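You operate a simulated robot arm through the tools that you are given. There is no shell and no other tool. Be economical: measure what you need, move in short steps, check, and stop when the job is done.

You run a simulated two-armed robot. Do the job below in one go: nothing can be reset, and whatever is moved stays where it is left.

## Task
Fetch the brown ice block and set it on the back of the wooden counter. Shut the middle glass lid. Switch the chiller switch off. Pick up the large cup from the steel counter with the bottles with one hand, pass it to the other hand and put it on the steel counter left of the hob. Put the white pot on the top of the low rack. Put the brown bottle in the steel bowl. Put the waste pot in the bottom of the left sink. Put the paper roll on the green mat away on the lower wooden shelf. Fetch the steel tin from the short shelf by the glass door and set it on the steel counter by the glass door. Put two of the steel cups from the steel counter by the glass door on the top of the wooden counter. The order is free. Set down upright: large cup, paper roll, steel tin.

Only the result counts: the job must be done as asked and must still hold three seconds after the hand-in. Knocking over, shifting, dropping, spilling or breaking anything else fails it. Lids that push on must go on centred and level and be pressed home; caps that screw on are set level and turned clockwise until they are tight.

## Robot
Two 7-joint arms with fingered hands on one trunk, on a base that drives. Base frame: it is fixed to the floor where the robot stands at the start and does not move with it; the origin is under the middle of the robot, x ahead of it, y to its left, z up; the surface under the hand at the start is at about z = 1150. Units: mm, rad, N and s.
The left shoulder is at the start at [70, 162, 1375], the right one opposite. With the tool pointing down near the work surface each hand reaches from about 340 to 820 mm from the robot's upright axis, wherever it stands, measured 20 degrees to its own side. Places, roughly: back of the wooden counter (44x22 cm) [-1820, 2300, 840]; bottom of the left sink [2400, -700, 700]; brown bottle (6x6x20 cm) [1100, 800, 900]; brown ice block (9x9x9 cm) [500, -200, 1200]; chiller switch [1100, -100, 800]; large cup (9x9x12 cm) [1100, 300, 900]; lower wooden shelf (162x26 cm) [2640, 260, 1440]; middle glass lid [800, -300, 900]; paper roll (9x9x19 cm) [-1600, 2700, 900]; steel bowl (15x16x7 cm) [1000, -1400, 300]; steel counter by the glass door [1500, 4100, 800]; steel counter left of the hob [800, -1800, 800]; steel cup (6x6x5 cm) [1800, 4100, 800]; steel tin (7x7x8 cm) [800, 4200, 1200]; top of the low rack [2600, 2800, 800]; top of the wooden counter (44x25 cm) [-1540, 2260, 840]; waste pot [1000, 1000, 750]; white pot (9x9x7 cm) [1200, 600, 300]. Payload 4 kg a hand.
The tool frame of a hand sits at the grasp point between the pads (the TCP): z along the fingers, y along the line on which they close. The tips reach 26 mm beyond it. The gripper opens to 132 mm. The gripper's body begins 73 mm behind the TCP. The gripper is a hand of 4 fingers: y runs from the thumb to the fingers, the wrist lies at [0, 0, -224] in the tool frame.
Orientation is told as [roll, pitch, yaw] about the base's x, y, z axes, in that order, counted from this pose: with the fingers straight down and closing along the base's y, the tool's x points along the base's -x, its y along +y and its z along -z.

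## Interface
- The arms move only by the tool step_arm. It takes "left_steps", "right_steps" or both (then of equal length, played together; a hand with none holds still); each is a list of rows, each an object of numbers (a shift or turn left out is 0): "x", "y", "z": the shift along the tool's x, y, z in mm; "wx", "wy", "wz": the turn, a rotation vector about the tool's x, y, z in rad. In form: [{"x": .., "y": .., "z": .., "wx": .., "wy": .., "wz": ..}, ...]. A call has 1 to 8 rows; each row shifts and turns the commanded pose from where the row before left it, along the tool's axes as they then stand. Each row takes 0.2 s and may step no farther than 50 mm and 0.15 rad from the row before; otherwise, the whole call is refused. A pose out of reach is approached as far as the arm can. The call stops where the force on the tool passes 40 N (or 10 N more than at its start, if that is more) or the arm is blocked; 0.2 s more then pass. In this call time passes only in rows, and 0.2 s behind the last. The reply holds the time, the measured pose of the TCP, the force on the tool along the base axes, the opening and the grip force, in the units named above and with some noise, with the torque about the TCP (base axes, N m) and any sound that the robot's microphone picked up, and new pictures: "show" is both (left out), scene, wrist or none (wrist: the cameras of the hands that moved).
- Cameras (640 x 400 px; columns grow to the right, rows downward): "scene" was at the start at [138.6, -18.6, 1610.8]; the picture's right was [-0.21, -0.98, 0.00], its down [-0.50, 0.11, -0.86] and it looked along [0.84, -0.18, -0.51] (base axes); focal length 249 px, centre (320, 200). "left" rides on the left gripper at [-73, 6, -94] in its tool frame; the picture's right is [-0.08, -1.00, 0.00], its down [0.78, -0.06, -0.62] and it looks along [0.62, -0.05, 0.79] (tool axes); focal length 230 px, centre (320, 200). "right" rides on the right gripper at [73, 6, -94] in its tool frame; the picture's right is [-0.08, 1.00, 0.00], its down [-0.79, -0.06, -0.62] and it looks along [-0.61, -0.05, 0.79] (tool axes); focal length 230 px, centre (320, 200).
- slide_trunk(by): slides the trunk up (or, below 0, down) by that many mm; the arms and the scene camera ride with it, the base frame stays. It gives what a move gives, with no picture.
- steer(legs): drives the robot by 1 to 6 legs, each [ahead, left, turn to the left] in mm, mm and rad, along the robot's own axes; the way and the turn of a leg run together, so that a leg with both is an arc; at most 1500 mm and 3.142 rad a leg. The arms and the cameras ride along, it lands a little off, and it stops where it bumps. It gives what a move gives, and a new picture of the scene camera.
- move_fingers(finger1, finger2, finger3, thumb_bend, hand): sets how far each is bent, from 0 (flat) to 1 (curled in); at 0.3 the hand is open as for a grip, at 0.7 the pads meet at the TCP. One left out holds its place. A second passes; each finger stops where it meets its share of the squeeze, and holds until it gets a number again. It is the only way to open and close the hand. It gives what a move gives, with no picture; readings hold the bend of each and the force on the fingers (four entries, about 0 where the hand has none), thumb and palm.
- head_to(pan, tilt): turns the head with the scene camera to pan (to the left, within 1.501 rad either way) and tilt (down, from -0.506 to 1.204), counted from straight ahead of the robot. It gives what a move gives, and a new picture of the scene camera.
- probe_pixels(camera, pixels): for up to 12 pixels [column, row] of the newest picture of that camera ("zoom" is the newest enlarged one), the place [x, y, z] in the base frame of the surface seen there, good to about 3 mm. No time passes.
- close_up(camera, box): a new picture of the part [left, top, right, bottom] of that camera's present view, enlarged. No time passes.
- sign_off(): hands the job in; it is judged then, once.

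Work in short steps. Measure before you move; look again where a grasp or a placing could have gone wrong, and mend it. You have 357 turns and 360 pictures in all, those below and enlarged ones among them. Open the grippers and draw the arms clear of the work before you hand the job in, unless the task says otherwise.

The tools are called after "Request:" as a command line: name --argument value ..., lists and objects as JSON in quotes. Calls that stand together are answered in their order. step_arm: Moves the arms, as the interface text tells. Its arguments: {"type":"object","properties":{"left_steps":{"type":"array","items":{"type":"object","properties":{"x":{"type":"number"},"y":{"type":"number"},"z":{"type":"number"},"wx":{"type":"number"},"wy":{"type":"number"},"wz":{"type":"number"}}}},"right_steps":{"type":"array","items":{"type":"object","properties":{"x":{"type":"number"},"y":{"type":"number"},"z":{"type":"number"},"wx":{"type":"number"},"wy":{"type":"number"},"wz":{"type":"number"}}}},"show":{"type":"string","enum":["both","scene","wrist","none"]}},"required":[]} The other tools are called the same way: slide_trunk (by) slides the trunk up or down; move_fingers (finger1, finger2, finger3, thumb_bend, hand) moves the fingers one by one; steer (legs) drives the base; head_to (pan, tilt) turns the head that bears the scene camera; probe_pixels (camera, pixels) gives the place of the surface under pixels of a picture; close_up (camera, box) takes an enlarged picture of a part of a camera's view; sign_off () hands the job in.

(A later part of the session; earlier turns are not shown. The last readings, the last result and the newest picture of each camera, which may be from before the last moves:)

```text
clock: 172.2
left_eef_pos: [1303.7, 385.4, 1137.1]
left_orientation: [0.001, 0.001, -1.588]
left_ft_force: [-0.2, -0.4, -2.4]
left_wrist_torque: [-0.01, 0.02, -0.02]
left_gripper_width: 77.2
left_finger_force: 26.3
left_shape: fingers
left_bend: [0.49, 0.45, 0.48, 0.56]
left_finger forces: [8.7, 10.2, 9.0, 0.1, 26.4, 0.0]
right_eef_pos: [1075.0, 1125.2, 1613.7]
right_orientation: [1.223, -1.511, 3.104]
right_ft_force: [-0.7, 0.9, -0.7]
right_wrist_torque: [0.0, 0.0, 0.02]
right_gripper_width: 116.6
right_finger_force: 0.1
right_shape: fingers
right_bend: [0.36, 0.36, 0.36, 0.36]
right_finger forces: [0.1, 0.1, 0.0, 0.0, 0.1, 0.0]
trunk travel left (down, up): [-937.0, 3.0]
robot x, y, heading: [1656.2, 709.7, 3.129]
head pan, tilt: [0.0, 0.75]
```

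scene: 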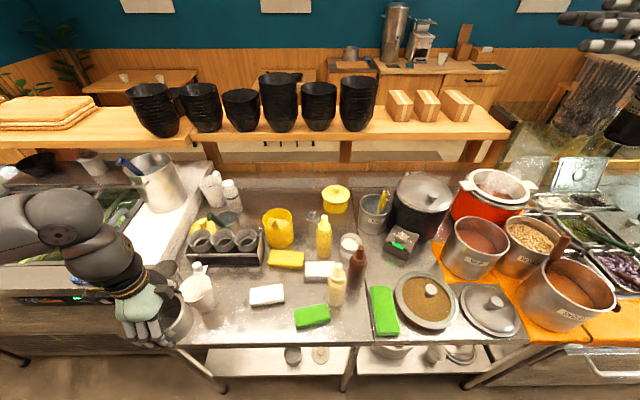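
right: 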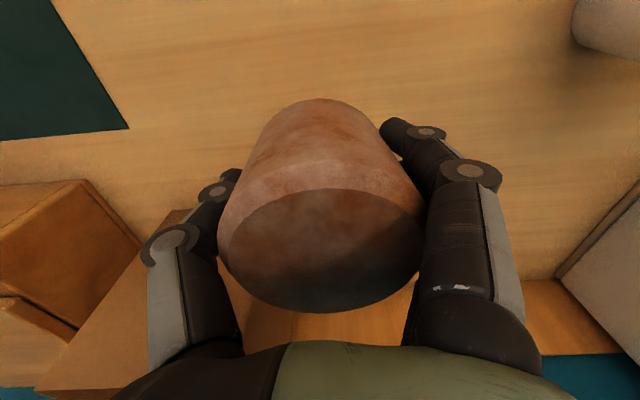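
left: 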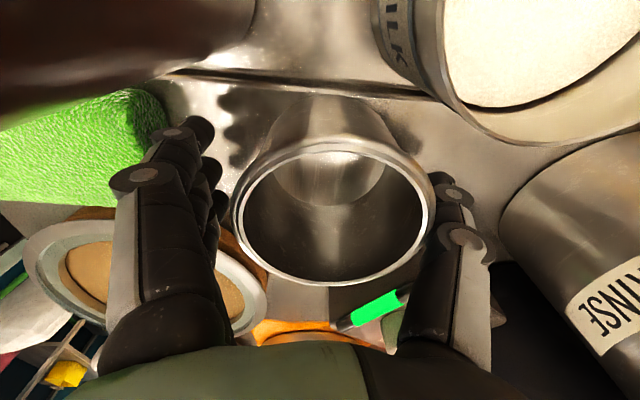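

I finish the turn and lower the trunk by 400 (the left pot is over the aisle).

Request:
step_arm --right_steps '[{"wx": -0.15}, {"wx": -0.15}, {"wx": -0.07}]' --show "none"

Request:
slide_trunk --by -330

Request:
step_arm --right_steps '[{"x": 45}, {"x": 45}, {"x": 45}]' --show "both"

```text
clock: 173.0
left_eef_pos: [1303.8, 387.7, 1137.1]
left_orientation: [0.001, 0.0, -1.587]
left_ft_force: [0.3, -0.5, -2.0]
left_wrist_torque: [-0.04, 0.0, 0.01]
left_gripper_width: 77.3
left_finger_force: 26.9
left_shape: fingers
left_bend: [0.49, 0.45, 0.48, 0.56]
left_finger forces: [8.6, 10.1, 9.0, 0.1, 26.5, 0.0]
right_eef_pos: [1075.2, 1128.1, 1613.3]
right_orientation: [1.581, -1.511, 3.118]
right_ft_force: [0.4, 0.5, -0.1]
right_wrist_torque: [0.01, -0.02, 0.02]
right_gripper_width: 116.4
right_finger_force: 0.1
right_shape: fingers
right_bend: [0.36, 0.36, 0.36, 0.36]
right_finger forces: [0.2, 0.0, 0.1, 0.0, 0.0, 0.0]
trunk travel left (down, up): [-937.0, 3.0]
robot x, y, heading: [1662.5, 708.5, 3.127]
head pan, tilt: [0.0, 0.75]
```

```text
clock: 175.2
left_eef_pos: [1307.1, 385.9, 883.1]
left_orientation: [-0.007, -0.004, -1.587]
left_ft_force: [7.7, -1.6, 21.2]
left_wrist_torque: [-0.06, 0.57, 0.07]
left_gripper_width: 76.8
left_finger_force: 29.0
left_shape: fingers
left_bend: [0.52, 0.51, 0.51, 0.56]
left_finger forces: [7.1, 17.0, 8.8, 0.1, 25.1, 0.1]
right_eef_pos: [1079.3, 1127.0, 1358.0]
right_orientation: [1.602, -1.515, 3.099]
right_ft_force: [1.2, 1.0, -0.6]
right_wrist_torque: [0.0, 0.03, 0.01]
right_gripper_width: 116.8
right_finger_force: 0.0
right_shape: fingers
right_bend: [0.36, 0.36, 0.36, 0.36]
right_finger forces: [0.0, 0.0, 0.1, 0.1, 0.0, 0.0]
trunk travel left (down, up): [-680.0, 260.0]
robot x, y, heading: [1656.7, 707.9, 3.133]
head pan, tilt: [0.0, 0.75]
stopped: the force on the tool passed its limit at 47 N (the readings are from after the stop); the commanded pose is now the measured one
```

```text
clock: 176.1
left_eef_pos: [1306.8, 386.2, 885.1]
left_orientation: [-0.005, -0.006, -1.584]
left_ft_force: [10.2, -3.6, 21.4]
left_wrist_torque: [0.01, 0.54, 0.05]
left_gripper_width: 76.7
left_finger_force: 28.9
left_shape: fingers
left_bend: [0.52, 0.51, 0.51, 0.56]
left_finger forces: [7.3, 16.9, 8.8, 0.0, 24.4, 0.1]
right_eef_pos: [1090.6, 1125.6, 1220.7]
right_orientation: [1.607, -1.515, 3.089]
right_ft_force: [-0.1, 0.1, 0.5]
right_wrist_torque: [0.0, -0.02, 0.04]
right_gripper_width: 116.6
right_finger_force: 0.0
right_shape: fingers
right_bend: [0.36, 0.36, 0.36, 0.36]
right_finger forces: [0.1, 0.1, 0.1, 0.0, 0.0, 0.0]
trunk travel left (down, up): [-680.0, 260.0]
robot x, y, heading: [1658.6, 707.1, 3.129]
head pan, tilt: [0.0, 0.75]
```

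scene: 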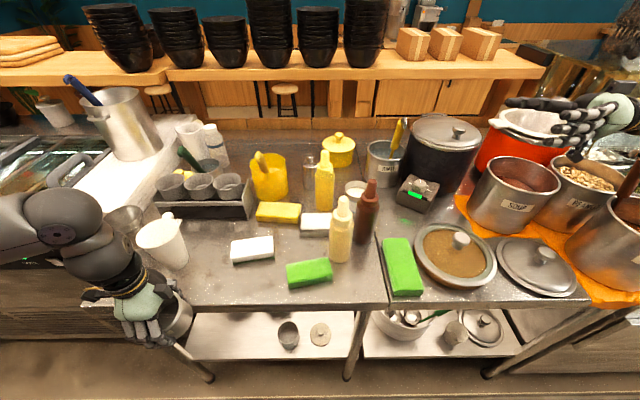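
right: 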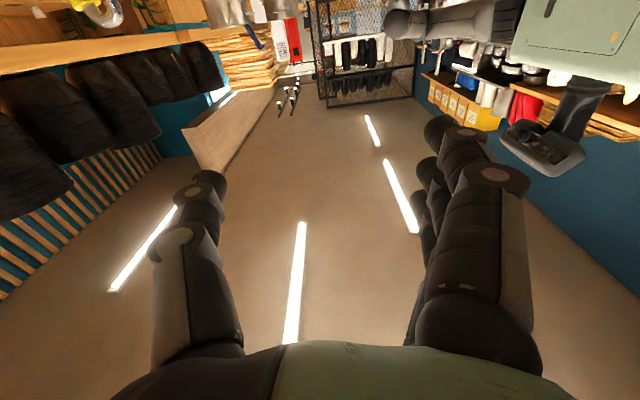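

The left pot touched the counter's front edge (it sticks out to about x=1265). I raise the trunk 50, move the base back, and look at the pot.

Request:
slide_trunk --by 60

Request:
close_up --camera "scene" --box '[60, 200, 300, 350]'

Request:
close_up --camera "left" --box '[0, 0, 640, 400]'

```text
clock: 177.1
left_eef_pos: [1304.3, 385.8, 941.9]
left_orientation: [-0.005, 0.0, -1.587]
left_ft_force: [0.9, 0.5, -2.8]
left_wrist_torque: [0.03, -0.02, -0.02]
left_gripper_width: 76.6
left_finger_force: 25.3
left_shape: fingers
left_bend: [0.52, 0.51, 0.51, 0.55]
left_finger forces: [6.3, 12.7, 7.5, 0.0, 24.1, 0.1]
right_eef_pos: [1087.0, 1124.0, 1278.8]
right_orientation: [1.577, -1.512, 3.123]
right_ft_force: [-0.1, -0.3, -0.4]
right_wrist_torque: [0.0, 0.02, 0.03]
right_gripper_width: 116.5
right_finger_force: 0.2
right_shape: fingers
right_bend: [0.36, 0.36, 0.36, 0.36]
right_finger forces: [0.0, 0.0, 0.0, 0.0, 0.1, 0.1]
trunk travel left (down, up): [-740.0, 200.0]
robot x, y, heading: [1658.1, 705.7, 3.125]
head pan, tilt: [0.0, 0.75]
```

```text
2.67 times, centred on (180, 275) of scene
```

zoom: 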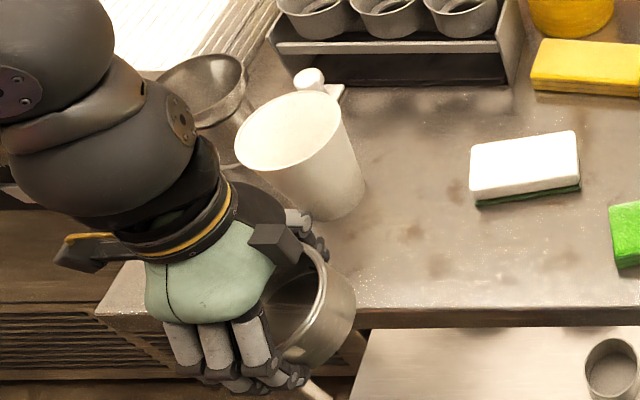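

```text
1.00 times, centred on (320, 200) of left (not enlarged: the box is as wide or as high as the picture)
```

zoom: 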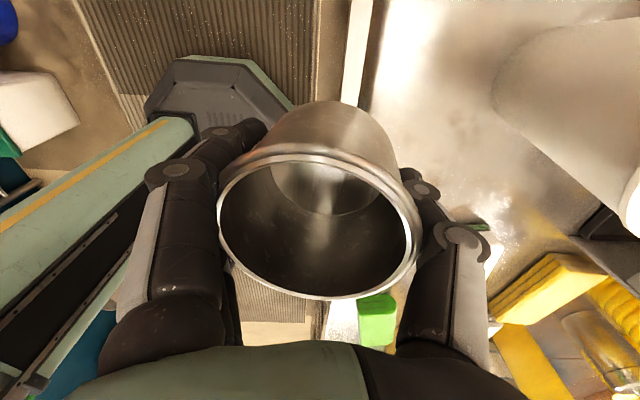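

Pot is unharmed. Lids and knobs near the bottle (to z 938) demand a hand tilted down about 40°. I pitch the right hand down and then see the pose.

Request:
step_arm --right_steps '[{"wy": 0.14}, {"wy": 0.14}, {"wy": 0.14}, {"wy": 0.14}, {"wy": 0.14}]' --show "scene"

```text
clock: 178.2
left_eef_pos: [1304.7, 385.5, 943.1]
left_orientation: [-0.001, -0.002, -1.586]
left_ft_force: [-0.4, 0.1, -1.9]
left_wrist_torque: [-0.02, -0.02, 0.01]
left_gripper_width: 76.3
left_finger_force: 25.2
left_shape: fingers
left_bend: [0.52, 0.51, 0.51, 0.55]
left_finger forces: [6.3, 12.8, 7.4, 0.1, 24.2, 0.0]
right_eef_pos: [1087.2, 1124.0, 1279.4]
right_orientation: [0.095, -0.864, -1.656]
right_ft_force: [-0.3, 0.6, -0.1]
right_wrist_torque: [0.01, -0.02, -0.01]
right_gripper_width: 116.7
right_finger_force: 0.0
right_shape: fingers
right_bend: [0.36, 0.36, 0.36, 0.36]
right_finger forces: [0.0, 0.0, 0.1, 0.0, 0.0, 0.0]
trunk travel left (down, up): [-740.0, 200.0]
robot x, y, heading: [1657.8, 708.2, 3.128]
head pan, tilt: [0.0, 0.75]
```

scene: 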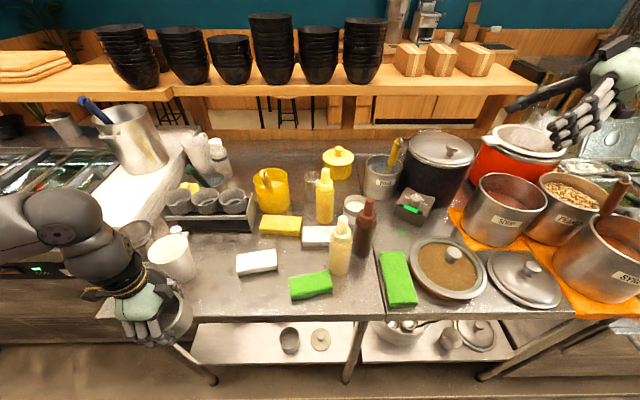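

The hand now dips about 40°. I move it to the pre-grasp point about 170 mm before the bottle along the hand's axis.

Request:
step_arm --right_steps '[{"x": 28, "y": 6}, {"x": 28, "y": 6}, {"z": 48}, {"z": 48}, {"z": 48}, {"z": 48}, {"z": 48}]' --show "both"

```text
clock: 179.8
left_eef_pos: [1303.8, 385.0, 941.7]
left_orientation: [-0.001, -0.001, -1.587]
left_ft_force: [-0.5, 0.4, -1.9]
left_wrist_torque: [-0.06, -0.05, -0.03]
left_gripper_width: 76.7
left_finger_force: 25.1
left_shape: fingers
left_bend: [0.52, 0.51, 0.51, 0.55]
left_finger forces: [6.3, 12.6, 7.4, 0.0, 24.3, 0.1]
right_eef_pos: [1028.6, 1038.3, 1102.3]
right_orientation: [0.097, -0.869, -1.658]
right_ft_force: [-0.2, 0.3, -0.4]
right_wrist_torque: [-0.02, 0.02, 0.02]
right_gripper_width: 116.4
right_finger_force: 0.1
right_shape: fingers
right_bend: [0.36, 0.36, 0.36, 0.36]
right_finger forces: [0.0, 0.0, 0.0, 0.0, 0.1, 0.0]
right hand out of reach, approached as far as the arm can: row 4, 5, 6, 7
trunk travel left (down, up): [-740.0, 200.0]
robot x, y, heading: [1659.0, 707.2, 3.13]
head pan, tilt: [0.0, 0.75]
```

scene: 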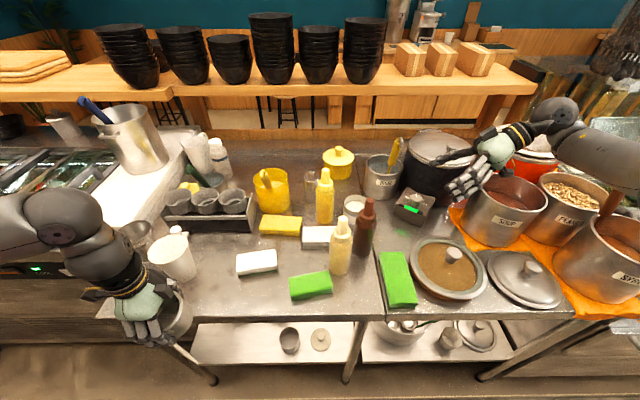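
right: 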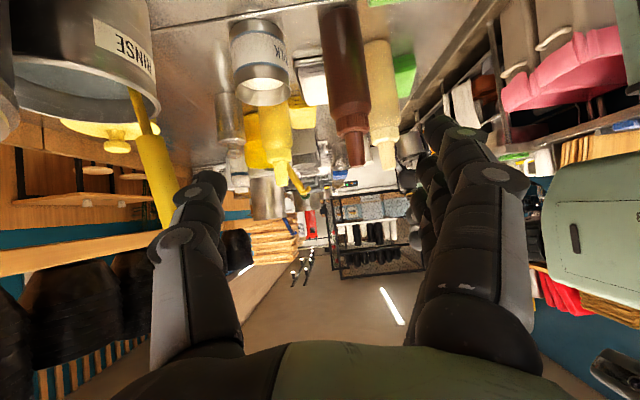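

The arm was at full stretch there. I correct toward the pre-grasp point, first toward me (tool y), then along the axis.

Request:
step_arm --right_steps '[{"y": 40, "x": -10}, {"y": 23, "x": -9}, {"z": 35}, {"z": 33}]' --show "both"

```text
clock: 180.8
left_eef_pos: [1304.4, 385.4, 942.3]
left_orientation: [-0.001, 0.0, -1.586]
left_ft_force: [0.3, 0.1, -1.8]
left_wrist_torque: [0.01, -0.01, -0.01]
left_gripper_width: 76.5
left_finger_force: 25.2
left_shape: fingers
left_bend: [0.52, 0.51, 0.51, 0.55]
left_finger forces: [6.3, 12.8, 7.5, 0.1, 24.3, 0.1]
right_eef_pos: [1019.8, 1022.4, 1089.1]
right_orientation: [0.097, -0.87, -1.655]
right_ft_force: [-0.6, -0.3, -0.1]
right_wrist_torque: [-0.05, -0.03, 0.0]
right_gripper_width: 116.4
right_finger_force: 0.2
right_shape: fingers
right_bend: [0.36, 0.36, 0.36, 0.36]
right_finger forces: [0.1, 0.1, 0.1, 0.0, 0.1, 0.0]
right hand out of reach, approached as far as the arm can: row 1, 2, 3, 4
trunk travel left (down, up): [-740.0, 200.0]
robot x, y, heading: [1662.0, 705.2, 3.127]
head pan, tilt: [0.0, 0.75]
```

scene: 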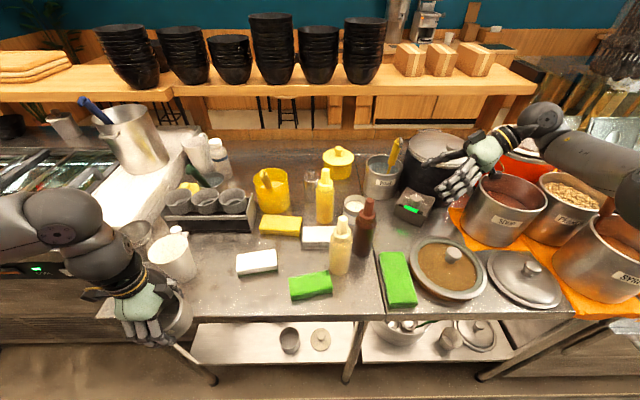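
right: 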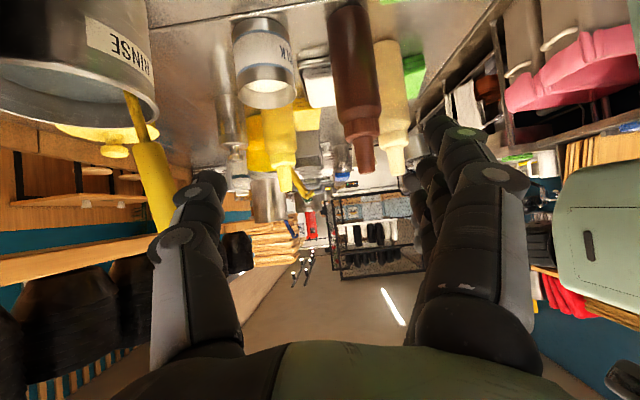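

The joint limits don't allow this angle, and it's crowded. I withdraw: straight up by the trunk, then pull the right hand back. First the pot goes to the sink.

Request:
slide_trunk --by 195

Request:
step_arm --right_steps '[{"y": 45}, {"y": 45}, {"y": 45}, {"y": 45}, {"y": 45}, {"y": 45}]' --show "scene"

```text
clock: 183.0
left_eef_pos: [1305.2, 384.9, 1137.8]
left_orientation: [-0.003, -0.002, -1.586]
left_ft_force: [0.4, -1.1, -1.3]
left_wrist_torque: [0.0, -0.02, 0.04]
left_gripper_width: 76.6
left_finger_force: 25.5
left_shape: fingers
left_bend: [0.52, 0.51, 0.51, 0.55]
left_finger forces: [6.3, 12.7, 7.5, 0.1, 24.1, 0.0]
right_eef_pos: [1020.5, 1021.3, 1285.8]
right_orientation: [0.097, -0.87, -1.656]
right_ft_force: [-0.5, 0.9, 0.0]
right_wrist_torque: [0.02, 0.01, -0.02]
right_gripper_width: 116.7
right_finger_force: 0.0
right_shape: fingers
right_bend: [0.36, 0.36, 0.36, 0.36]
right_finger forces: [0.0, 0.0, 0.0, 0.0, 0.1, 0.0]
trunk travel left (down, up): [-935.0, 5.0]
robot x, y, heading: [1659.0, 707.5, 3.126]
head pan, tilt: [0.0, 0.75]
```

```text
clock: 184.4
left_eef_pos: [1307.1, 385.9, 1138.4]
left_orientation: [-0.006, -0.002, -1.586]
left_ft_force: [-0.7, -0.6, -0.9]
left_wrist_torque: [-0.01, 0.02, 0.0]
left_gripper_width: 76.3
left_finger_force: 25.9
left_shape: fingers
left_bend: [0.52, 0.51, 0.51, 0.55]
left_finger forces: [6.3, 12.7, 7.5, 0.1, 24.1, 0.1]
right_eef_pos: [1135.5, 1151.2, 1329.5]
right_orientation: [0.099, -0.874, -1.654]
right_ft_force: [0.0, 0.2, -0.4]
right_wrist_torque: [0.04, 0.05, -0.02]
right_gripper_width: 116.7
right_finger_force: 0.1
right_shape: fingers
right_bend: [0.36, 0.36, 0.36, 0.36]
right_finger forces: [0.0, 0.0, 0.0, 0.0, 0.0, 0.1]
right hand out of reach, approached as far as the arm can: row 1, 2, 3, 4, 5, 6
trunk travel left (down, up): [-935.0, 5.0]
robot x, y, heading: [1657.4, 706.5, 3.131]
head pan, tilt: [0.0, 0.75]
```

scene: 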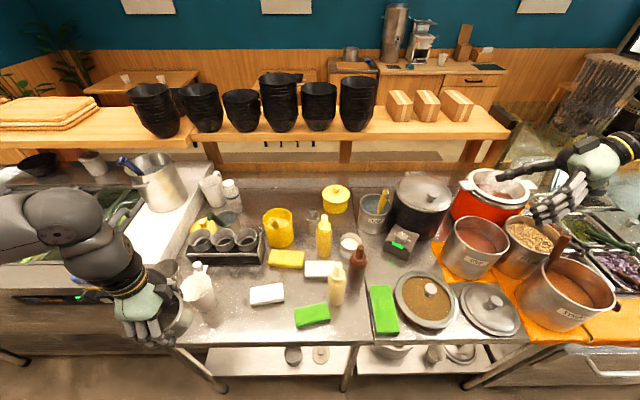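

I bring the right hand back to fingers-down and turn it toward normal yaw.

Request:
step_arm --right_steps '[{"wy": 0.145}, {"wy": 0.145}, {"wy": 0.145}, {"wy": 0.145}, {"wy": 0.145}, {"wy": 0.145}]' --show "none"

Request:
step_arm --right_steps '[{"wz": 0.15}, {"wz": 0.15}, {"wz": 0.15}, {"wz": 0.15}, {"wz": 0.15}, {"wz": 0.15}, {"wz": 0.15}, {"wz": 0.15}]' --show "none"

Request:
step_arm --right_steps '[{"wz": 0.15}, {"wz": 0.14}, {"x": 40}, {"x": 40}, {"x": 40}]' --show "none"

```text
clock: 185.8
left_eef_pos: [1308.1, 386.8, 1138.7]
left_orientation: [-0.005, -0.001, -1.585]
left_ft_force: [0.0, 0.2, -1.9]
left_wrist_torque: [-0.01, 0.01, 0.0]
left_gripper_width: 76.5
left_finger_force: 25.3
left_shape: fingers
left_bend: [0.52, 0.51, 0.51, 0.55]
left_finger forces: [6.3, 12.8, 7.5, 0.1, 24.0, 0.1]
right_eef_pos: [1011.1, 1180.1, 1272.5]
right_orientation: [0.024, -0.19, -1.593]
right_ft_force: [0.2, -0.4, 0.2]
right_wrist_torque: [0.0, 0.0, 0.02]
right_gripper_width: 116.8
right_finger_force: 0.0
right_shape: fingers
right_bend: [0.36, 0.36, 0.36, 0.36]
right_finger forces: [0.0, 0.0, 0.1, 0.0, 0.1, 0.1]
right hand out of reach, approached as far as the arm can: row 1, 2, 3, 4, 5, 6
trunk travel left (down, up): [-935.0, 5.0]
robot x, y, heading: [1654.9, 707.5, 3.128]
head pan, tilt: [0.0, 0.75]
```

```text
clock: 187.6
left_eef_pos: [1305.6, 385.1, 1139.1]
left_orientation: [-0.005, -0.001, -1.587]
left_ft_force: [0.5, -0.7, -2.0]
left_wrist_torque: [0.01, 0.0, 0.0]
left_gripper_width: 76.8
left_finger_force: 24.8
left_shape: fingers
left_bend: [0.52, 0.51, 0.51, 0.55]
left_finger forces: [6.2, 12.8, 7.4, 0.1, 24.1, 0.0]
right_eef_pos: [1010.0, 1177.1, 1273.7]
right_orientation: [0.188, -0.045, -2.795]
right_ft_force: [-0.1, -0.5, 0.0]
right_wrist_torque: [0.01, -0.01, 0.0]
right_gripper_width: 116.4
right_finger_force: 0.0
right_shape: fingers
right_bend: [0.36, 0.36, 0.36, 0.36]
right_finger forces: [0.0, 0.0, 0.0, 0.0, 0.1, 0.0]
trunk travel left (down, up): [-935.0, 5.0]
robot x, y, heading: [1660.5, 704.2, 3.129]
head pan, tilt: [0.0, 0.75]
```

```text
clock: 188.8
left_eef_pos: [1305.4, 384.9, 1138.5]
left_orientation: [-0.003, -0.001, -1.587]
left_ft_force: [-0.6, 0.2, -1.7]
left_wrist_torque: [0.0, -0.03, 0.02]
left_gripper_width: 76.7
left_finger_force: 24.9
left_shape: fingers
left_bend: [0.52, 0.51, 0.51, 0.55]
left_finger forces: [6.3, 12.7, 7.4, 0.1, 24.0, 0.0]
right_eef_pos: [1028.5, 1203.9, 1263.5]
right_orientation: [0.198, 0.006, -3.078]
right_ft_force: [-0.3, 0.3, 0.0]
right_wrist_torque: [0.01, -0.01, -0.05]
right_gripper_width: 116.7
right_finger_force: 0.0
right_shape: fingers
right_bend: [0.36, 0.36, 0.36, 0.36]
right_finger forces: [0.0, 0.0, 0.0, 0.0, 0.0, 0.0]
right hand out of reach, approached as far as the arm can: row 3, 4, 5
trunk travel left (down, up): [-935.0, 5.0]
robot x, y, heading: [1665.0, 706.4, 3.133]
head pan, tilt: [0.0, 0.75]
```

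I remove the remaining roll tilt (0.2) and draw the hand in with some downward motion, watching the reach.

Request:
step_arm --right_steps '[{"wx": -0.1, "y": 20}, {"wx": -0.1, "y": 20}, {"y": 30, "z": 20}, {"y": 30, "z": 20}, {"x": 40}, {"x": 40}]' --show "scene"

```text
clock: 190.2
left_eef_pos: [1306.9, 387.1, 1139.0]
left_orientation: [-0.005, -0.003, -1.587]
left_ft_force: [-0.7, 0.3, -2.3]
left_wrist_torque: [-0.04, 0.02, 0.0]
left_gripper_width: 76.3
left_finger_force: 25.3
left_shape: fingers
left_bend: [0.52, 0.51, 0.51, 0.55]
left_finger forces: [6.4, 12.7, 7.5, 0.0, 24.0, 0.1]
right_eef_pos: [1026.2, 1147.5, 1269.3]
right_orientation: [0.394, 0.01, -3.079]
right_ft_force: [-0.4, 0.0, -0.1]
right_wrist_torque: [-0.02, -0.02, 0.02]
right_gripper_width: 116.7
right_finger_force: 0.1
right_shape: fingers
right_bend: [0.36, 0.36, 0.36, 0.36]
right_finger forces: [0.0, 0.0, 0.0, 0.0, 0.0, 0.1]
right hand out of reach, approached as far as the arm can: row 3, 4, 5, 6
trunk travel left (down, up): [-935.0, 5.0]
robot x, y, heading: [1658.3, 707.9, 3.127]
head pan, tilt: [0.0, 0.75]
```

scene: 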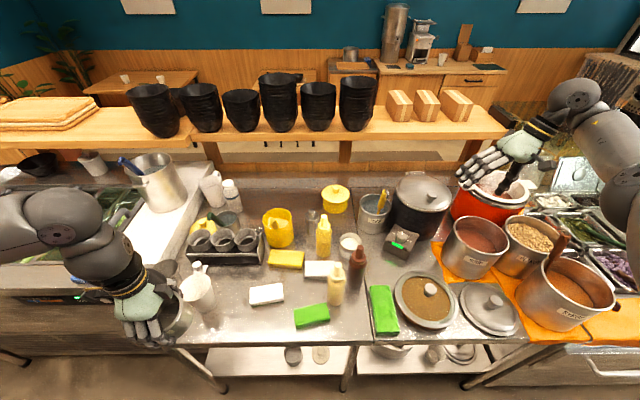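

The roll needs the opposite sign. I undo it (+0.39) and then pull toward me.

Request:
step_arm --right_steps '[{"wx": 0.13}, {"wx": 0.13}, {"wx": 0.13}, {"x": 40}, {"x": 40}, {"x": 40}]' --show "none"

```text
clock: 191.6
left_eef_pos: [1304.0, 385.6, 1137.5]
left_orientation: [-0.003, -0.001, -1.586]
left_ft_force: [-0.6, -0.1, -1.0]
left_wrist_torque: [-0.01, 0.0, -0.01]
left_gripper_width: 76.4
left_finger_force: 25.7
left_shape: fingers
left_bend: [0.52, 0.51, 0.51, 0.55]
left_finger forces: [6.3, 12.6, 7.4, 0.1, 24.2, 0.0]
right_eef_pos: [1001.4, 1157.7, 1269.1]
right_orientation: [0.168, -0.007, -3.093]
right_ft_force: [-0.7, 0.8, 0.3]
right_wrist_torque: [-0.03, -0.02, -0.02]
right_gripper_width: 116.6
right_finger_force: 0.1
right_shape: fingers
right_bend: [0.36, 0.36, 0.36, 0.36]
right_finger forces: [0.0, 0.0, 0.0, 0.0, 0.1, 0.0]
right hand out of reach, approached as far as the arm can: row 1, 2, 3, 4, 5, 6
trunk travel left (down, up): [-935.0, 5.0]
robot x, y, heading: [1659.4, 708.7, 3.129]
head pan, tilt: [0.0, 0.75]
```

The arm is in an awkward wrist configuration. I pitch the hand forward again (a configuration that worked well) to unwind it.

Request:
step_arm --right_steps '[{"wy": -0.15}, {"wy": -0.15}, {"wy": -0.15}, {"wy": -0.15}, {"wy": -0.15}, {"wy": -0.15}, {"wy": -0.15}, {"wy": -0.15}]' --show "scene"

```text
clock: 193.4
left_eef_pos: [1304.8, 385.1, 1138.1]
left_orientation: [-0.003, -0.001, -1.587]
left_ft_force: [0.1, -0.6, -2.0]
left_wrist_torque: [0.01, -0.03, 0.03]
left_gripper_width: 76.5
left_finger_force: 25.5
left_shape: fingers
left_bend: [0.52, 0.51, 0.51, 0.55]
left_finger forces: [6.2, 12.8, 7.4, 0.0, 24.2, 0.1]
right_eef_pos: [1000.6, 1156.4, 1269.6]
right_orientation: [0.168, -0.005, -3.094]
right_ft_force: [-0.7, 0.1, 0.7]
right_wrist_torque: [0.02, -0.02, 0.03]
right_gripper_width: 116.6
right_finger_force: 0.0
right_shape: fingers
right_bend: [0.36, 0.36, 0.36, 0.36]
right_finger forces: [0.0, 0.0, 0.1, 0.0, 0.0, 0.1]
right hand out of reach, approached as far as the arm can: row 1, 2, 3, 4, 5, 6, 7, 8
trunk travel left (down, up): [-935.0, 5.0]
robot x, y, heading: [1655.6, 708.5, 3.129]
head pan, tilt: [0.0, 0.75]
```

scene: 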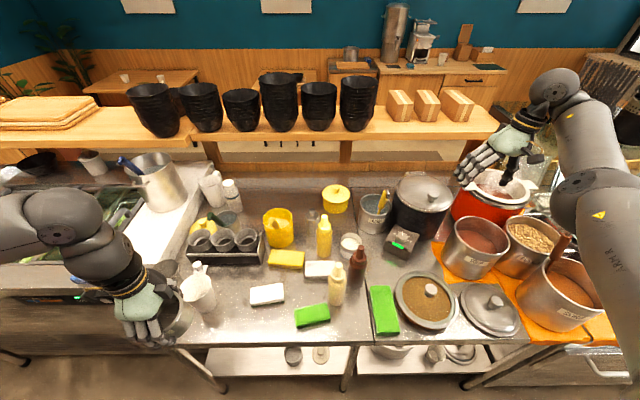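

Stuck at a corner of the joint space. I test several small motions in one call to see which rows are accepted.

Request:
step_arm --right_steps '[{"z": -30}, {"y": -30}, {"x": 30}, {"z": 30}, {"wz": -0.15}, {"wx": 0.1}, {"wy": 0.1}, {"y": 30}]' --show "none"

```text
clock: 195.2
left_eef_pos: [1305.6, 384.2, 1138.9]
left_orientation: [-0.002, 0.001, -1.586]
left_ft_force: [0.1, 0.1, -1.7]
left_wrist_torque: [0.01, 0.01, 0.02]
left_gripper_width: 76.8
left_finger_force: 25.8
left_shape: fingers
left_bend: [0.52, 0.51, 0.51, 0.55]
left_finger forces: [6.3, 12.8, 7.4, 0.0, 24.2, 0.0]
right_eef_pos: [1010.9, 1133.5, 1238.4]
right_orientation: [0.209, 0.042, -2.909]
right_ft_force: [0.1, -0.6, 0.6]
right_wrist_torque: [0.02, -0.01, 0.01]
right_gripper_width: 116.6
right_finger_force: 0.1
right_shape: fingers
right_bend: [0.36, 0.36, 0.36, 0.36]
right_finger forces: [0.0, 0.0, 0.0, 0.0, 0.1, 0.0]
right hand out of reach, approached as far as the arm can: row 1, 2, 3, 4, 5, 6, 7, 8
trunk travel left (down, up): [-935.0, 5.0]
robot x, y, heading: [1662.7, 703.7, 3.135]
head pan, tilt: [0.0, 0.75]
```

Moving down seems accepted. I back the base off 250 mm so that the hand is clear of the pots, then unwind downward.

Request:
steer --legs '[[-220, 0, 0]]'

Request:
step_arm --right_steps '[{"z": 40}, {"z": 40}, {"z": 40}, {"x": 40}, {"x": 40}]' --show "none"

```text
clock: 196.9
left_eef_pos: [1527.8, 383.6, 1135.9]
left_orientation: [0.0, -0.001, -1.59]
left_ft_force: [0.0, -0.4, -2.2]
left_wrist_torque: [0.0, -0.04, -0.02]
left_gripper_width: 76.5
left_finger_force: 25.0
left_shape: fingers
left_bend: [0.52, 0.51, 0.51, 0.55]
left_finger forces: [6.4, 12.7, 7.3, 0.0, 24.2, 0.1]
right_eef_pos: [1234.8, 1134.5, 1236.4]
right_orientation: [0.212, 0.045, -2.913]
right_ft_force: [0.1, -0.3, -0.6]
right_wrist_torque: [-0.02, -0.02, 0.0]
right_gripper_width: 116.6
right_finger_force: 0.1
right_shape: fingers
right_bend: [0.36, 0.36, 0.36, 0.36]
right_finger forces: [0.1, 0.0, 0.0, 0.0, 0.0, 0.0]
trunk travel left (down, up): [-935.0, 5.0]
robot x, y, heading: [1885.8, 704.9, 3.13]
head pan, tilt: [0.0, 0.75]
```

scene: 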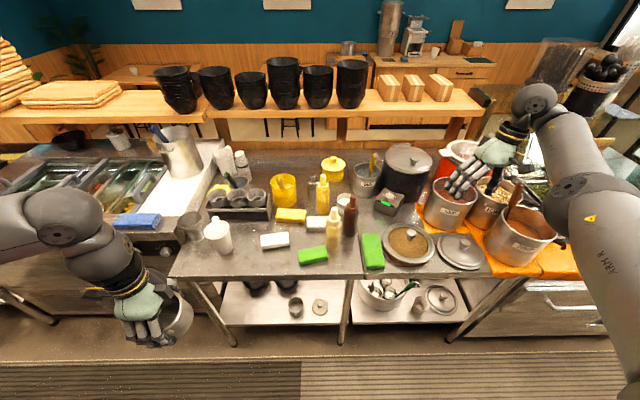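

```text
clock: 198.1
left_eef_pos: [1530.4, 385.8, 1137.5]
left_orientation: [-0.003, -0.003, -1.591]
left_ft_force: [0.3, 1.1, -2.3]
left_wrist_torque: [-0.03, 0.0, 0.01]
left_gripper_width: 76.6
left_finger_force: 25.7
left_shape: fingers
left_bend: [0.52, 0.51, 0.51, 0.55]
left_finger forces: [6.3, 12.8, 7.5, 0.0, 24.1, 0.0]
right_eef_pos: [1258.9, 1178.2, 1207.7]
right_orientation: [0.213, 0.044, -2.913]
right_ft_force: [-0.2, 1.0, -0.3]
right_wrist_torque: [-0.02, -0.02, 0.02]
right_gripper_width: 116.6
right_finger_force: 0.0
right_shape: fingers
right_bend: [0.36, 0.36, 0.36, 0.36]
right_finger forces: [0.1, 0.1, 0.0, 0.0, 0.1, 0.0]
right hand out of reach, approached as far as the arm can: row 1, 2, 3, 4, 5
trunk travel left (down, up): [-935.0, 5.0]
robot x, y, heading: [1887.9, 703.8, 3.126]
head pan, tilt: [0.0, 0.75]
```

I retrace the earlier orientation path in free space: first turn the hand back to point left (wz negative).

Request:
step_arm --right_steps '[{"wz": -0.15}, {"wz": -0.15}, {"wz": -0.15}, {"wz": -0.15}, {"wz": -0.15}, {"wz": -0.15}, {"wz": -0.15}, {"wz": -0.15}]' --show "none"

Request:
step_arm --right_steps '[{"wy": -0.15, "z": -15}, {"wy": -0.15, "z": -15}, {"wy": -0.15, "z": -15}, {"wy": -0.15, "z": -15}, {"wy": -0.15, "z": -15}, {"wy": -0.15, "z": -15}]' --show "scene"

```text
clock: 199.9
left_eef_pos: [1529.8, 383.5, 1137.8]
left_orientation: [-0.003, -0.002, -1.589]
left_ft_force: [0.3, -0.7, -2.3]
left_wrist_torque: [-0.02, 0.0, 0.0]
left_gripper_width: 76.4
left_finger_force: 25.0
left_shape: fingers
left_bend: [0.52, 0.51, 0.51, 0.55]
left_finger forces: [6.2, 12.7, 7.4, 0.1, 24.2, 0.0]
right_eef_pos: [1258.1, 1173.1, 1208.8]
right_orientation: [0.116, -0.179, -1.725]
right_ft_force: [-1.1, 0.4, 0.7]
right_wrist_torque: [-0.02, 0.02, 0.02]
right_gripper_width: 116.6
right_finger_force: 0.1
right_shape: fingers
right_bend: [0.36, 0.36, 0.36, 0.36]
right_finger forces: [0.0, 0.0, 0.0, 0.1, 0.0, 0.1]
trunk travel left (down, up): [-935.0, 5.0]
robot x, y, heading: [1888.6, 702.3, 3.128]
head pan, tilt: [0.0, 0.75]
```

```text
clock: 201.3
left_eef_pos: [1530.9, 384.0, 1138.9]
left_orientation: [-0.005, -0.003, -1.59]
left_ft_force: [0.5, 0.3, -2.3]
left_wrist_torque: [-0.07, -0.01, 0.01]
left_gripper_width: 76.6
left_finger_force: 25.1
left_shape: fingers
left_bend: [0.52, 0.51, 0.51, 0.55]
left_finger forces: [6.3, 12.6, 7.5, 0.0, 24.0, 0.1]
right_eef_pos: [1276.0, 1211.1, 1265.4]
right_orientation: [0.221, -1.022, -1.897]
right_ft_force: [0.9, 0.4, 0.5]
right_wrist_torque: [-0.03, -0.01, -0.03]
right_gripper_width: 116.7
right_finger_force: 0.1
right_shape: fingers
right_bend: [0.36, 0.36, 0.36, 0.36]
right_finger forces: [0.0, 0.1, 0.0, 0.0, 0.1, 0.0]
right hand out of reach, approached as far as the arm can: row 5, 6
trunk travel left (down, up): [-935.0, 5.0]
robot x, y, heading: [1883.0, 706.2, 3.128]
head pan, tilt: [0.0, 0.75]
```

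scene: 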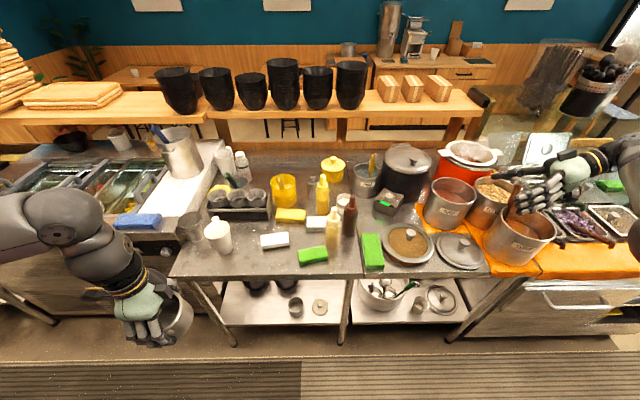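

Unwound. Now the hand goes up to horizontal, then turns back to point forward.

Request:
step_arm --right_steps '[{"wy": -0.13, "x": -15}, {"wy": -0.13, "x": -15}, {"wy": -0.13, "x": -15}, {"wy": -0.13, "x": -15}, {"wx": 0.15}, {"wx": 0.15}, {"wx": 0.15}, {"wx": 0.15}]' --show "none"

Request:
step_arm --right_steps '[{"wx": 0.15}, {"wx": 0.15}, {"wx": 0.15}, {"wx": 0.15}]' --show "scene"

```text
clock: 203.1
left_eef_pos: [1531.5, 382.9, 1139.5]
left_orientation: [-0.005, -0.001, -1.588]
left_ft_force: [0.3, -1.1, -1.6]
left_wrist_torque: [-0.02, -0.01, 0.0]
left_gripper_width: 76.5
left_finger_force: 25.1
left_shape: fingers
left_bend: [0.52, 0.51, 0.51, 0.55]
left_finger forces: [6.3, 12.6, 7.5, 0.0, 24.0, 0.1]
right_eef_pos: [1289.1, 1185.7, 1307.9]
right_orientation: [1.222, -1.451, 2.747]
right_ft_force: [-0.2, -0.3, -0.5]
right_wrist_torque: [0.01, -0.03, 0.0]
right_gripper_width: 116.7
right_finger_force: 0.1
right_shape: fingers
right_bend: [0.36, 0.36, 0.36, 0.36]
right_finger forces: [0.0, 0.0, 0.0, 0.1, 0.0, 0.1]
right hand out of reach, approached as far as the arm can: row 1
trunk travel left (down, up): [-935.0, 5.0]
robot x, y, heading: [1887.2, 703.7, 3.126]
head pan, tilt: [0.0, 0.75]
```

```text
clock: 204.1
left_eef_pos: [1530.6, 383.2, 1137.9]
left_orientation: [-0.004, -0.001, -1.59]
left_ft_force: [-0.5, -0.1, -2.3]
left_wrist_torque: [0.03, 0.02, 0.0]
left_gripper_width: 76.4
left_finger_force: 24.8
left_shape: fingers
left_bend: [0.52, 0.51, 0.51, 0.55]
left_finger forces: [6.3, 12.6, 7.5, 0.1, 24.0, 0.1]
right_eef_pos: [1286.4, 1185.7, 1308.2]
right_orientation: [0.619, -1.452, 2.754]
right_ft_force: [-0.5, -0.3, 0.5]
right_wrist_torque: [0.0, 0.02, 0.02]
right_gripper_width: 116.6
right_finger_force: 0.1
right_shape: fingers
right_bend: [0.36, 0.36, 0.36, 0.36]
right_finger forces: [0.0, 0.0, 0.0, 0.1, 0.1, 0.1]
trunk travel left (down, up): [-935.0, 5.0]
robot x, y, heading: [1885.2, 703.8, 3.125]
head pan, tilt: [0.0, 0.75]
```

scene: 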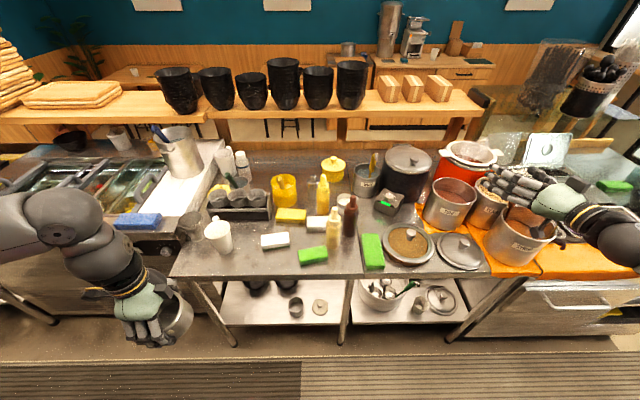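

Now the hand points forward again. I pitch it down about the wrist (TCP swings down and back toward me), ending with fingers down in front of me.

Request:
step_arm --right_steps '[{"wy": 0.15, "x": 33}, {"wy": 0.15, "x": 33}, {"wy": 0.15, "x": 33}, {"wy": 0.15, "x": 33}, {"wy": 0.15, "x": 33}, {"wy": 0.15, "x": 33}, {"wy": 0.15, "x": 33}, {"wy": 0.15, "x": 33}]' --show "none"

Request:
step_arm --right_steps '[{"wy": 0.14, "x": 30}, {"wy": 0.1, "x": 20}]' --show "scene"

```text
clock: 205.9
left_eef_pos: [1531.1, 383.1, 1138.3]
left_orientation: [-0.003, -0.002, -1.59]
left_ft_force: [-0.2, 0.0, -1.7]
left_wrist_torque: [-0.03, -0.02, 0.02]
left_gripper_width: 76.7
left_finger_force: 25.2
left_shape: fingers
left_bend: [0.52, 0.51, 0.51, 0.55]
left_finger forces: [6.2, 12.6, 7.5, 0.1, 24.1, 0.0]
right_eef_pos: [1430.2, 1206.5, 1104.6]
right_orientation: [0.07, -0.272, -2.932]
right_ft_force: [0.1, 0.0, -0.1]
right_wrist_torque: [0.0, 0.01, 0.02]
right_gripper_width: 116.4
right_finger_force: 0.0
right_shape: fingers
right_bend: [0.36, 0.36, 0.36, 0.36]
right_finger forces: [0.0, 0.0, 0.0, 0.0, 0.0, 0.1]
trunk travel left (down, up): [-935.0, 5.0]
robot x, y, heading: [1885.2, 703.3, 3.125]
head pan, tilt: [0.0, 0.75]
```

```text
clock: 206.5
left_eef_pos: [1529.4, 383.8, 1137.4]
left_orientation: [-0.003, -0.003, -1.59]
left_ft_force: [-0.4, -0.1, -2.2]
left_wrist_torque: [0.0, -0.04, 0.02]
left_gripper_width: 76.7
left_finger_force: 25.2
left_shape: fingers
left_bend: [0.52, 0.51, 0.51, 0.55]
left_finger forces: [6.3, 12.7, 7.5, 0.1, 23.9, 0.1]
right_eef_pos: [1480.7, 1216.3, 1093.4]
right_orientation: [0.068, -0.035, -2.915]
right_ft_force: [-0.3, 0.3, 0.2]
right_wrist_torque: [-0.02, 0.04, 0.0]
right_gripper_width: 116.6
right_finger_force: 0.1
right_shape: fingers
right_bend: [0.36, 0.36, 0.36, 0.36]
right_finger forces: [0.0, 0.0, 0.0, 0.0, 0.1, 0.0]
trunk travel left (down, up): [-935.0, 5.0]
robot x, y, heading: [1882.8, 703.2, 3.122]
head pan, tilt: [0.0, 0.75]
```

scene: 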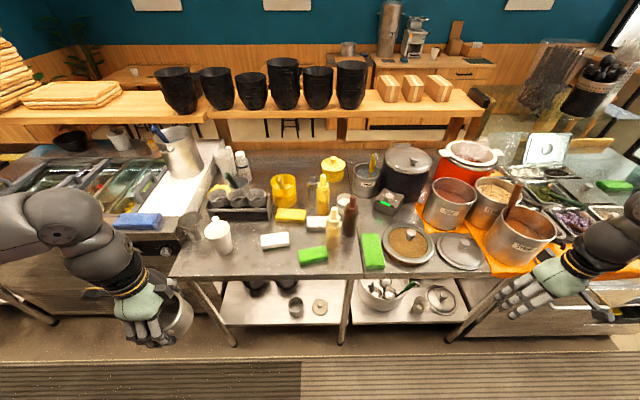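

The right hand is vertical again. I level it and bring it inward to a neutral carrying place.

Request:
step_arm --right_steps '[{"wx": 0.068, "wy": 0.035}, {"wz": 0.11}, {"wz": 0.11}, {"y": 40}, {"y": 40}, {"y": 40}]' --show "none"

Request:
head_to --pan 1.2 --tilt 0.5

```text
clock: 207.9
left_eef_pos: [1529.8, 383.9, 1137.6]
left_orientation: [-0.003, -0.001, -1.589]
left_ft_force: [0.5, -0.8, -1.7]
left_wrist_torque: [-0.01, -0.04, 0.02]
left_gripper_width: 76.3
left_finger_force: 25.2
left_shape: fingers
left_bend: [0.52, 0.51, 0.51, 0.55]
left_finger forces: [6.3, 12.6, 7.4, 0.1, 24.0, 0.0]
right_eef_pos: [1479.5, 1096.0, 1095.8]
right_orientation: [0.0, 0.001, -3.133]
right_ft_force: [0.0, -0.1, -0.8]
right_wrist_torque: [0.02, 0.0, -0.02]
right_gripper_width: 116.7
right_finger_force: 0.1
right_shape: fingers
right_bend: [0.36, 0.36, 0.36, 0.36]
right_finger forces: [0.0, 0.1, 0.0, 0.0, 0.0, 0.0]
trunk travel left (down, up): [-935.0, 5.0]
robot x, y, heading: [1884.4, 703.6, 3.122]
head pan, tilt: [0.0, 0.75]
```

```text
clock: 209.3
left_eef_pos: [1530.0, 383.7, 1137.9]
left_orientation: [-0.003, -0.003, -1.59]
left_ft_force: [-0.3, -0.4, -2.1]
left_wrist_torque: [-0.03, 0.04, 0.0]
left_gripper_width: 76.8
left_finger_force: 24.8
left_shape: fingers
left_bend: [0.52, 0.51, 0.51, 0.55]
left_finger forces: [6.3, 12.6, 7.3, 0.0, 24.0, 0.0]
right_eef_pos: [1479.1, 1095.9, 1096.5]
right_orientation: [0.002, 0.001, -3.134]
right_ft_force: [-0.3, -0.5, -0.7]
right_wrist_torque: [0.01, 0.03, 0.02]
right_gripper_width: 116.4
right_finger_force: 0.0
right_shape: fingers
right_bend: [0.36, 0.36, 0.36, 0.36]
right_finger forces: [0.0, 0.1, 0.0, 0.0, 0.1, 0.0]
trunk travel left (down, up): [-935.0, 5.0]
robot x, y, heading: [1884.5, 703.2, 3.128]
head pan, tilt: [1.201, 0.499]
```

scene: 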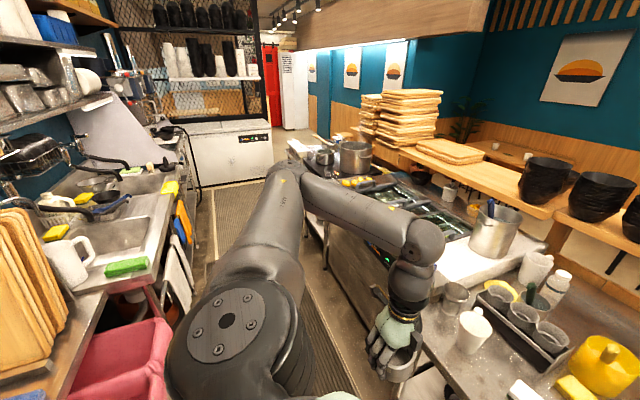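

The sinks are on the left (115,235). I measure both basins to identify the left one.

Request:
close_up --camera "scene" --box '[0, 130, 240, 280]'

Request:
probe_pixels --camera "scene" --pixels '[[118, 235], [90, 240], [140, 225], [115, 187], [160, 175], [100, 210], [160, 260], [125, 268], [65, 265], [95, 170], [185, 215], [75, 155]]'

```text
2.67 times, centred on (120, 205) of scene
```

zoom: 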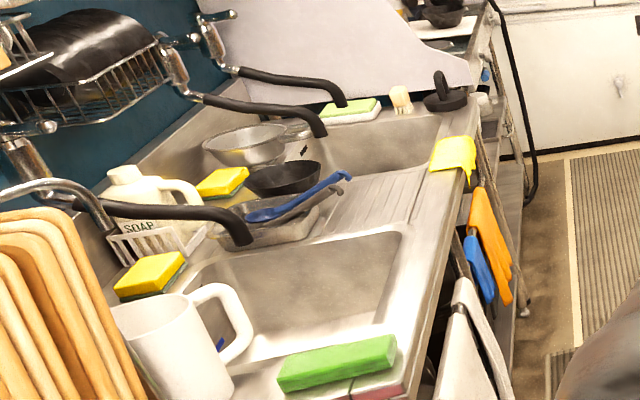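

```text
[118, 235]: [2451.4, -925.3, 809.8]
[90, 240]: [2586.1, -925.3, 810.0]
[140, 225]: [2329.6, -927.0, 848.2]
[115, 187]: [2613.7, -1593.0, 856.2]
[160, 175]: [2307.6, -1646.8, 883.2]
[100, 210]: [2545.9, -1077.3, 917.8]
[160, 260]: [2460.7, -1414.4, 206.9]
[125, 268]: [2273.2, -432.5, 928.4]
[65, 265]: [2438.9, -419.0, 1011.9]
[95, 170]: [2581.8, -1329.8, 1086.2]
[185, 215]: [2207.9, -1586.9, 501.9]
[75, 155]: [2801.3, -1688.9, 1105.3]
```

The left sink spans about x 2300–2600, y -925…-480, bottom ≈700. Before turning in the narrow aisle I raise both hands by 200.

Request:
step_arm --left_steps '[{"z": -50}, {"z": -50}, {"z": -50}, {"z": -50}]' --right_steps '[{"z": -50}, {"z": -50}, {"z": -50}, {"z": -50}]' --show "none"

```text
clock: 210.3
left_eef_pos: [1536.4, 380.8, 1339.0]
left_orientation: [-0.004, -0.001, -1.59]
left_ft_force: [0.5, 1.0, -2.3]
left_wrist_torque: [0.01, 0.04, 0.01]
left_gripper_width: 76.3
left_finger_force: 25.1
left_shape: fingers
left_bend: [0.52, 0.51, 0.51, 0.55]
left_finger forces: [6.0, 12.2, 7.5, 0.0, 23.8, 0.0]
right_eef_pos: [1484.4, 1092.5, 1295.3]
right_orientation: [0.0, 0.003, -3.135]
right_ft_force: [0.2, -0.1, 0.5]
right_wrist_torque: [0.0, -0.01, 0.01]
right_gripper_width: 116.6
right_finger_force: 0.0
right_shape: fingers
right_bend: [0.36, 0.36, 0.36, 0.36]
right_finger forces: [0.0, 0.0, 0.0, 0.0, 0.0, 0.0]
trunk travel left (down, up): [-935.0, 5.0]
robot x, y, heading: [1884.7, 703.4, 3.124]
head pan, tilt: [1.201, 0.499]
```

I slide down the aisle to y≈-1020 and turn to face the sinks.

Request:
steer --legs '[[130, 860, 0], [0, 860, 0], [0, 0, -1.571], [0, 0, -1.571]]'

Request:
head_to --pan 0.35 --tilt 0.75

```text
clock: 226.6
left_eef_pos: [2075.0, -674.4, 1338.0]
left_orientation: [-0.003, -0.002, 1.478]
left_ft_force: [0.6, -0.7, -1.3]
left_wrist_torque: [0.0, -0.02, 0.04]
left_gripper_width: 75.8
left_finger_force: 23.6
left_shape: fingers
left_bend: [0.52, 0.5, 0.51, 0.55]
left_finger forces: [6.3, 11.7, 6.9, 0.1, 23.1, 0.0]
right_eef_pos: [2075.0, -1387.2, 1294.5]
right_orientation: [0.001, 0.003, -0.067]
right_ft_force: [1.0, 1.6, -0.1]
right_wrist_torque: [-0.01, 0.0, -0.01]
right_gripper_width: 116.7
right_finger_force: 0.0
right_shape: fingers
right_bend: [0.36, 0.36, 0.36, 0.36]
right_finger forces: [0.0, 0.0, 0.0, 0.0, 0.0, 0.0]
trunk travel left (down, up): [-935.0, 5.0]
robot x, y, heading: [1699.9, -971.2, -0.089]
head pan, tilt: [1.201, 0.499]
```

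scene: 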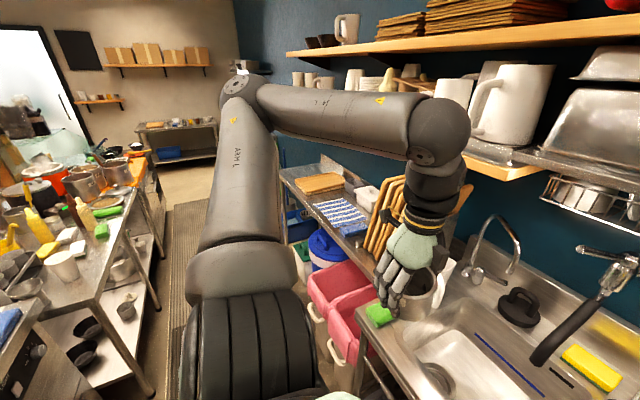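

```text
clock: 227.8
left_eef_pos: [2077.0, -674.3, 1339.5]
left_orientation: [-0.004, -0.002, 1.478]
left_ft_force: [-0.1, -0.3, -2.0]
left_wrist_torque: [0.0, -0.04, 0.03]
left_gripper_width: 75.5
left_finger_force: 23.9
left_shape: fingers
left_bend: [0.52, 0.5, 0.51, 0.55]
left_finger forces: [6.4, 11.7, 6.8, 0.1, 23.1, 0.0]
right_eef_pos: [2075.3, -1387.3, 1293.8]
right_orientation: [0.002, 0.001, -0.066]
right_ft_force: [-0.1, 0.4, -0.4]
right_wrist_torque: [0.03, 0.02, 0.0]
right_gripper_width: 116.7
right_finger_force: 0.2
right_shape: fingers
right_bend: [0.36, 0.36, 0.36, 0.36]
right_finger forces: [0.0, 0.0, 0.0, 0.1, 0.1, 0.0]
trunk travel left (down, up): [-935.0, 5.0]
robot x, y, heading: [1699.1, -970.1, -0.092]
head pan, tilt: [0.351, 0.75]
```

scene: 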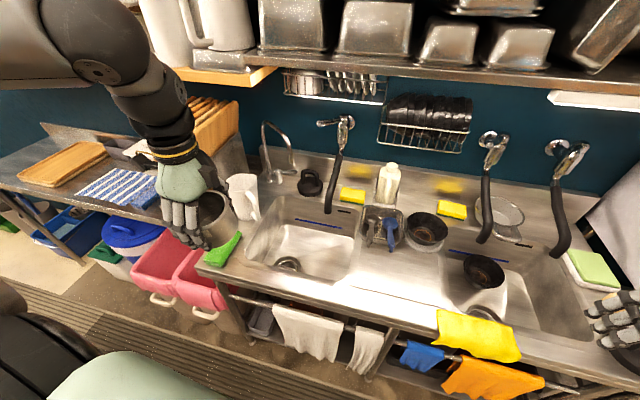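

The left sink is at (310,240). I probe its bottom, rim and faucet.

Request:
probe_pixels --camera "scene" --pixels '[[320, 250], [290, 245], [288, 265], [340, 240], [265, 245], [350, 275], [240, 290], [360, 215], [275, 200], [335, 205], [342, 125], [270, 125]]'

```text
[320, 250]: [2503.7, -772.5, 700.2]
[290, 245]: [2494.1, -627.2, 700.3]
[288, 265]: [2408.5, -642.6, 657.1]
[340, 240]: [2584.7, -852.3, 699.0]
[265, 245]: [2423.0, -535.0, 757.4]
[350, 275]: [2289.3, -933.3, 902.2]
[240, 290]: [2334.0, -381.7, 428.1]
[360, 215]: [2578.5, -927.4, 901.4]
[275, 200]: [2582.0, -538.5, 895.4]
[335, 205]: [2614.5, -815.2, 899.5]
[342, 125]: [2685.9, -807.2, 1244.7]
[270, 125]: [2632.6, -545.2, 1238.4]
```

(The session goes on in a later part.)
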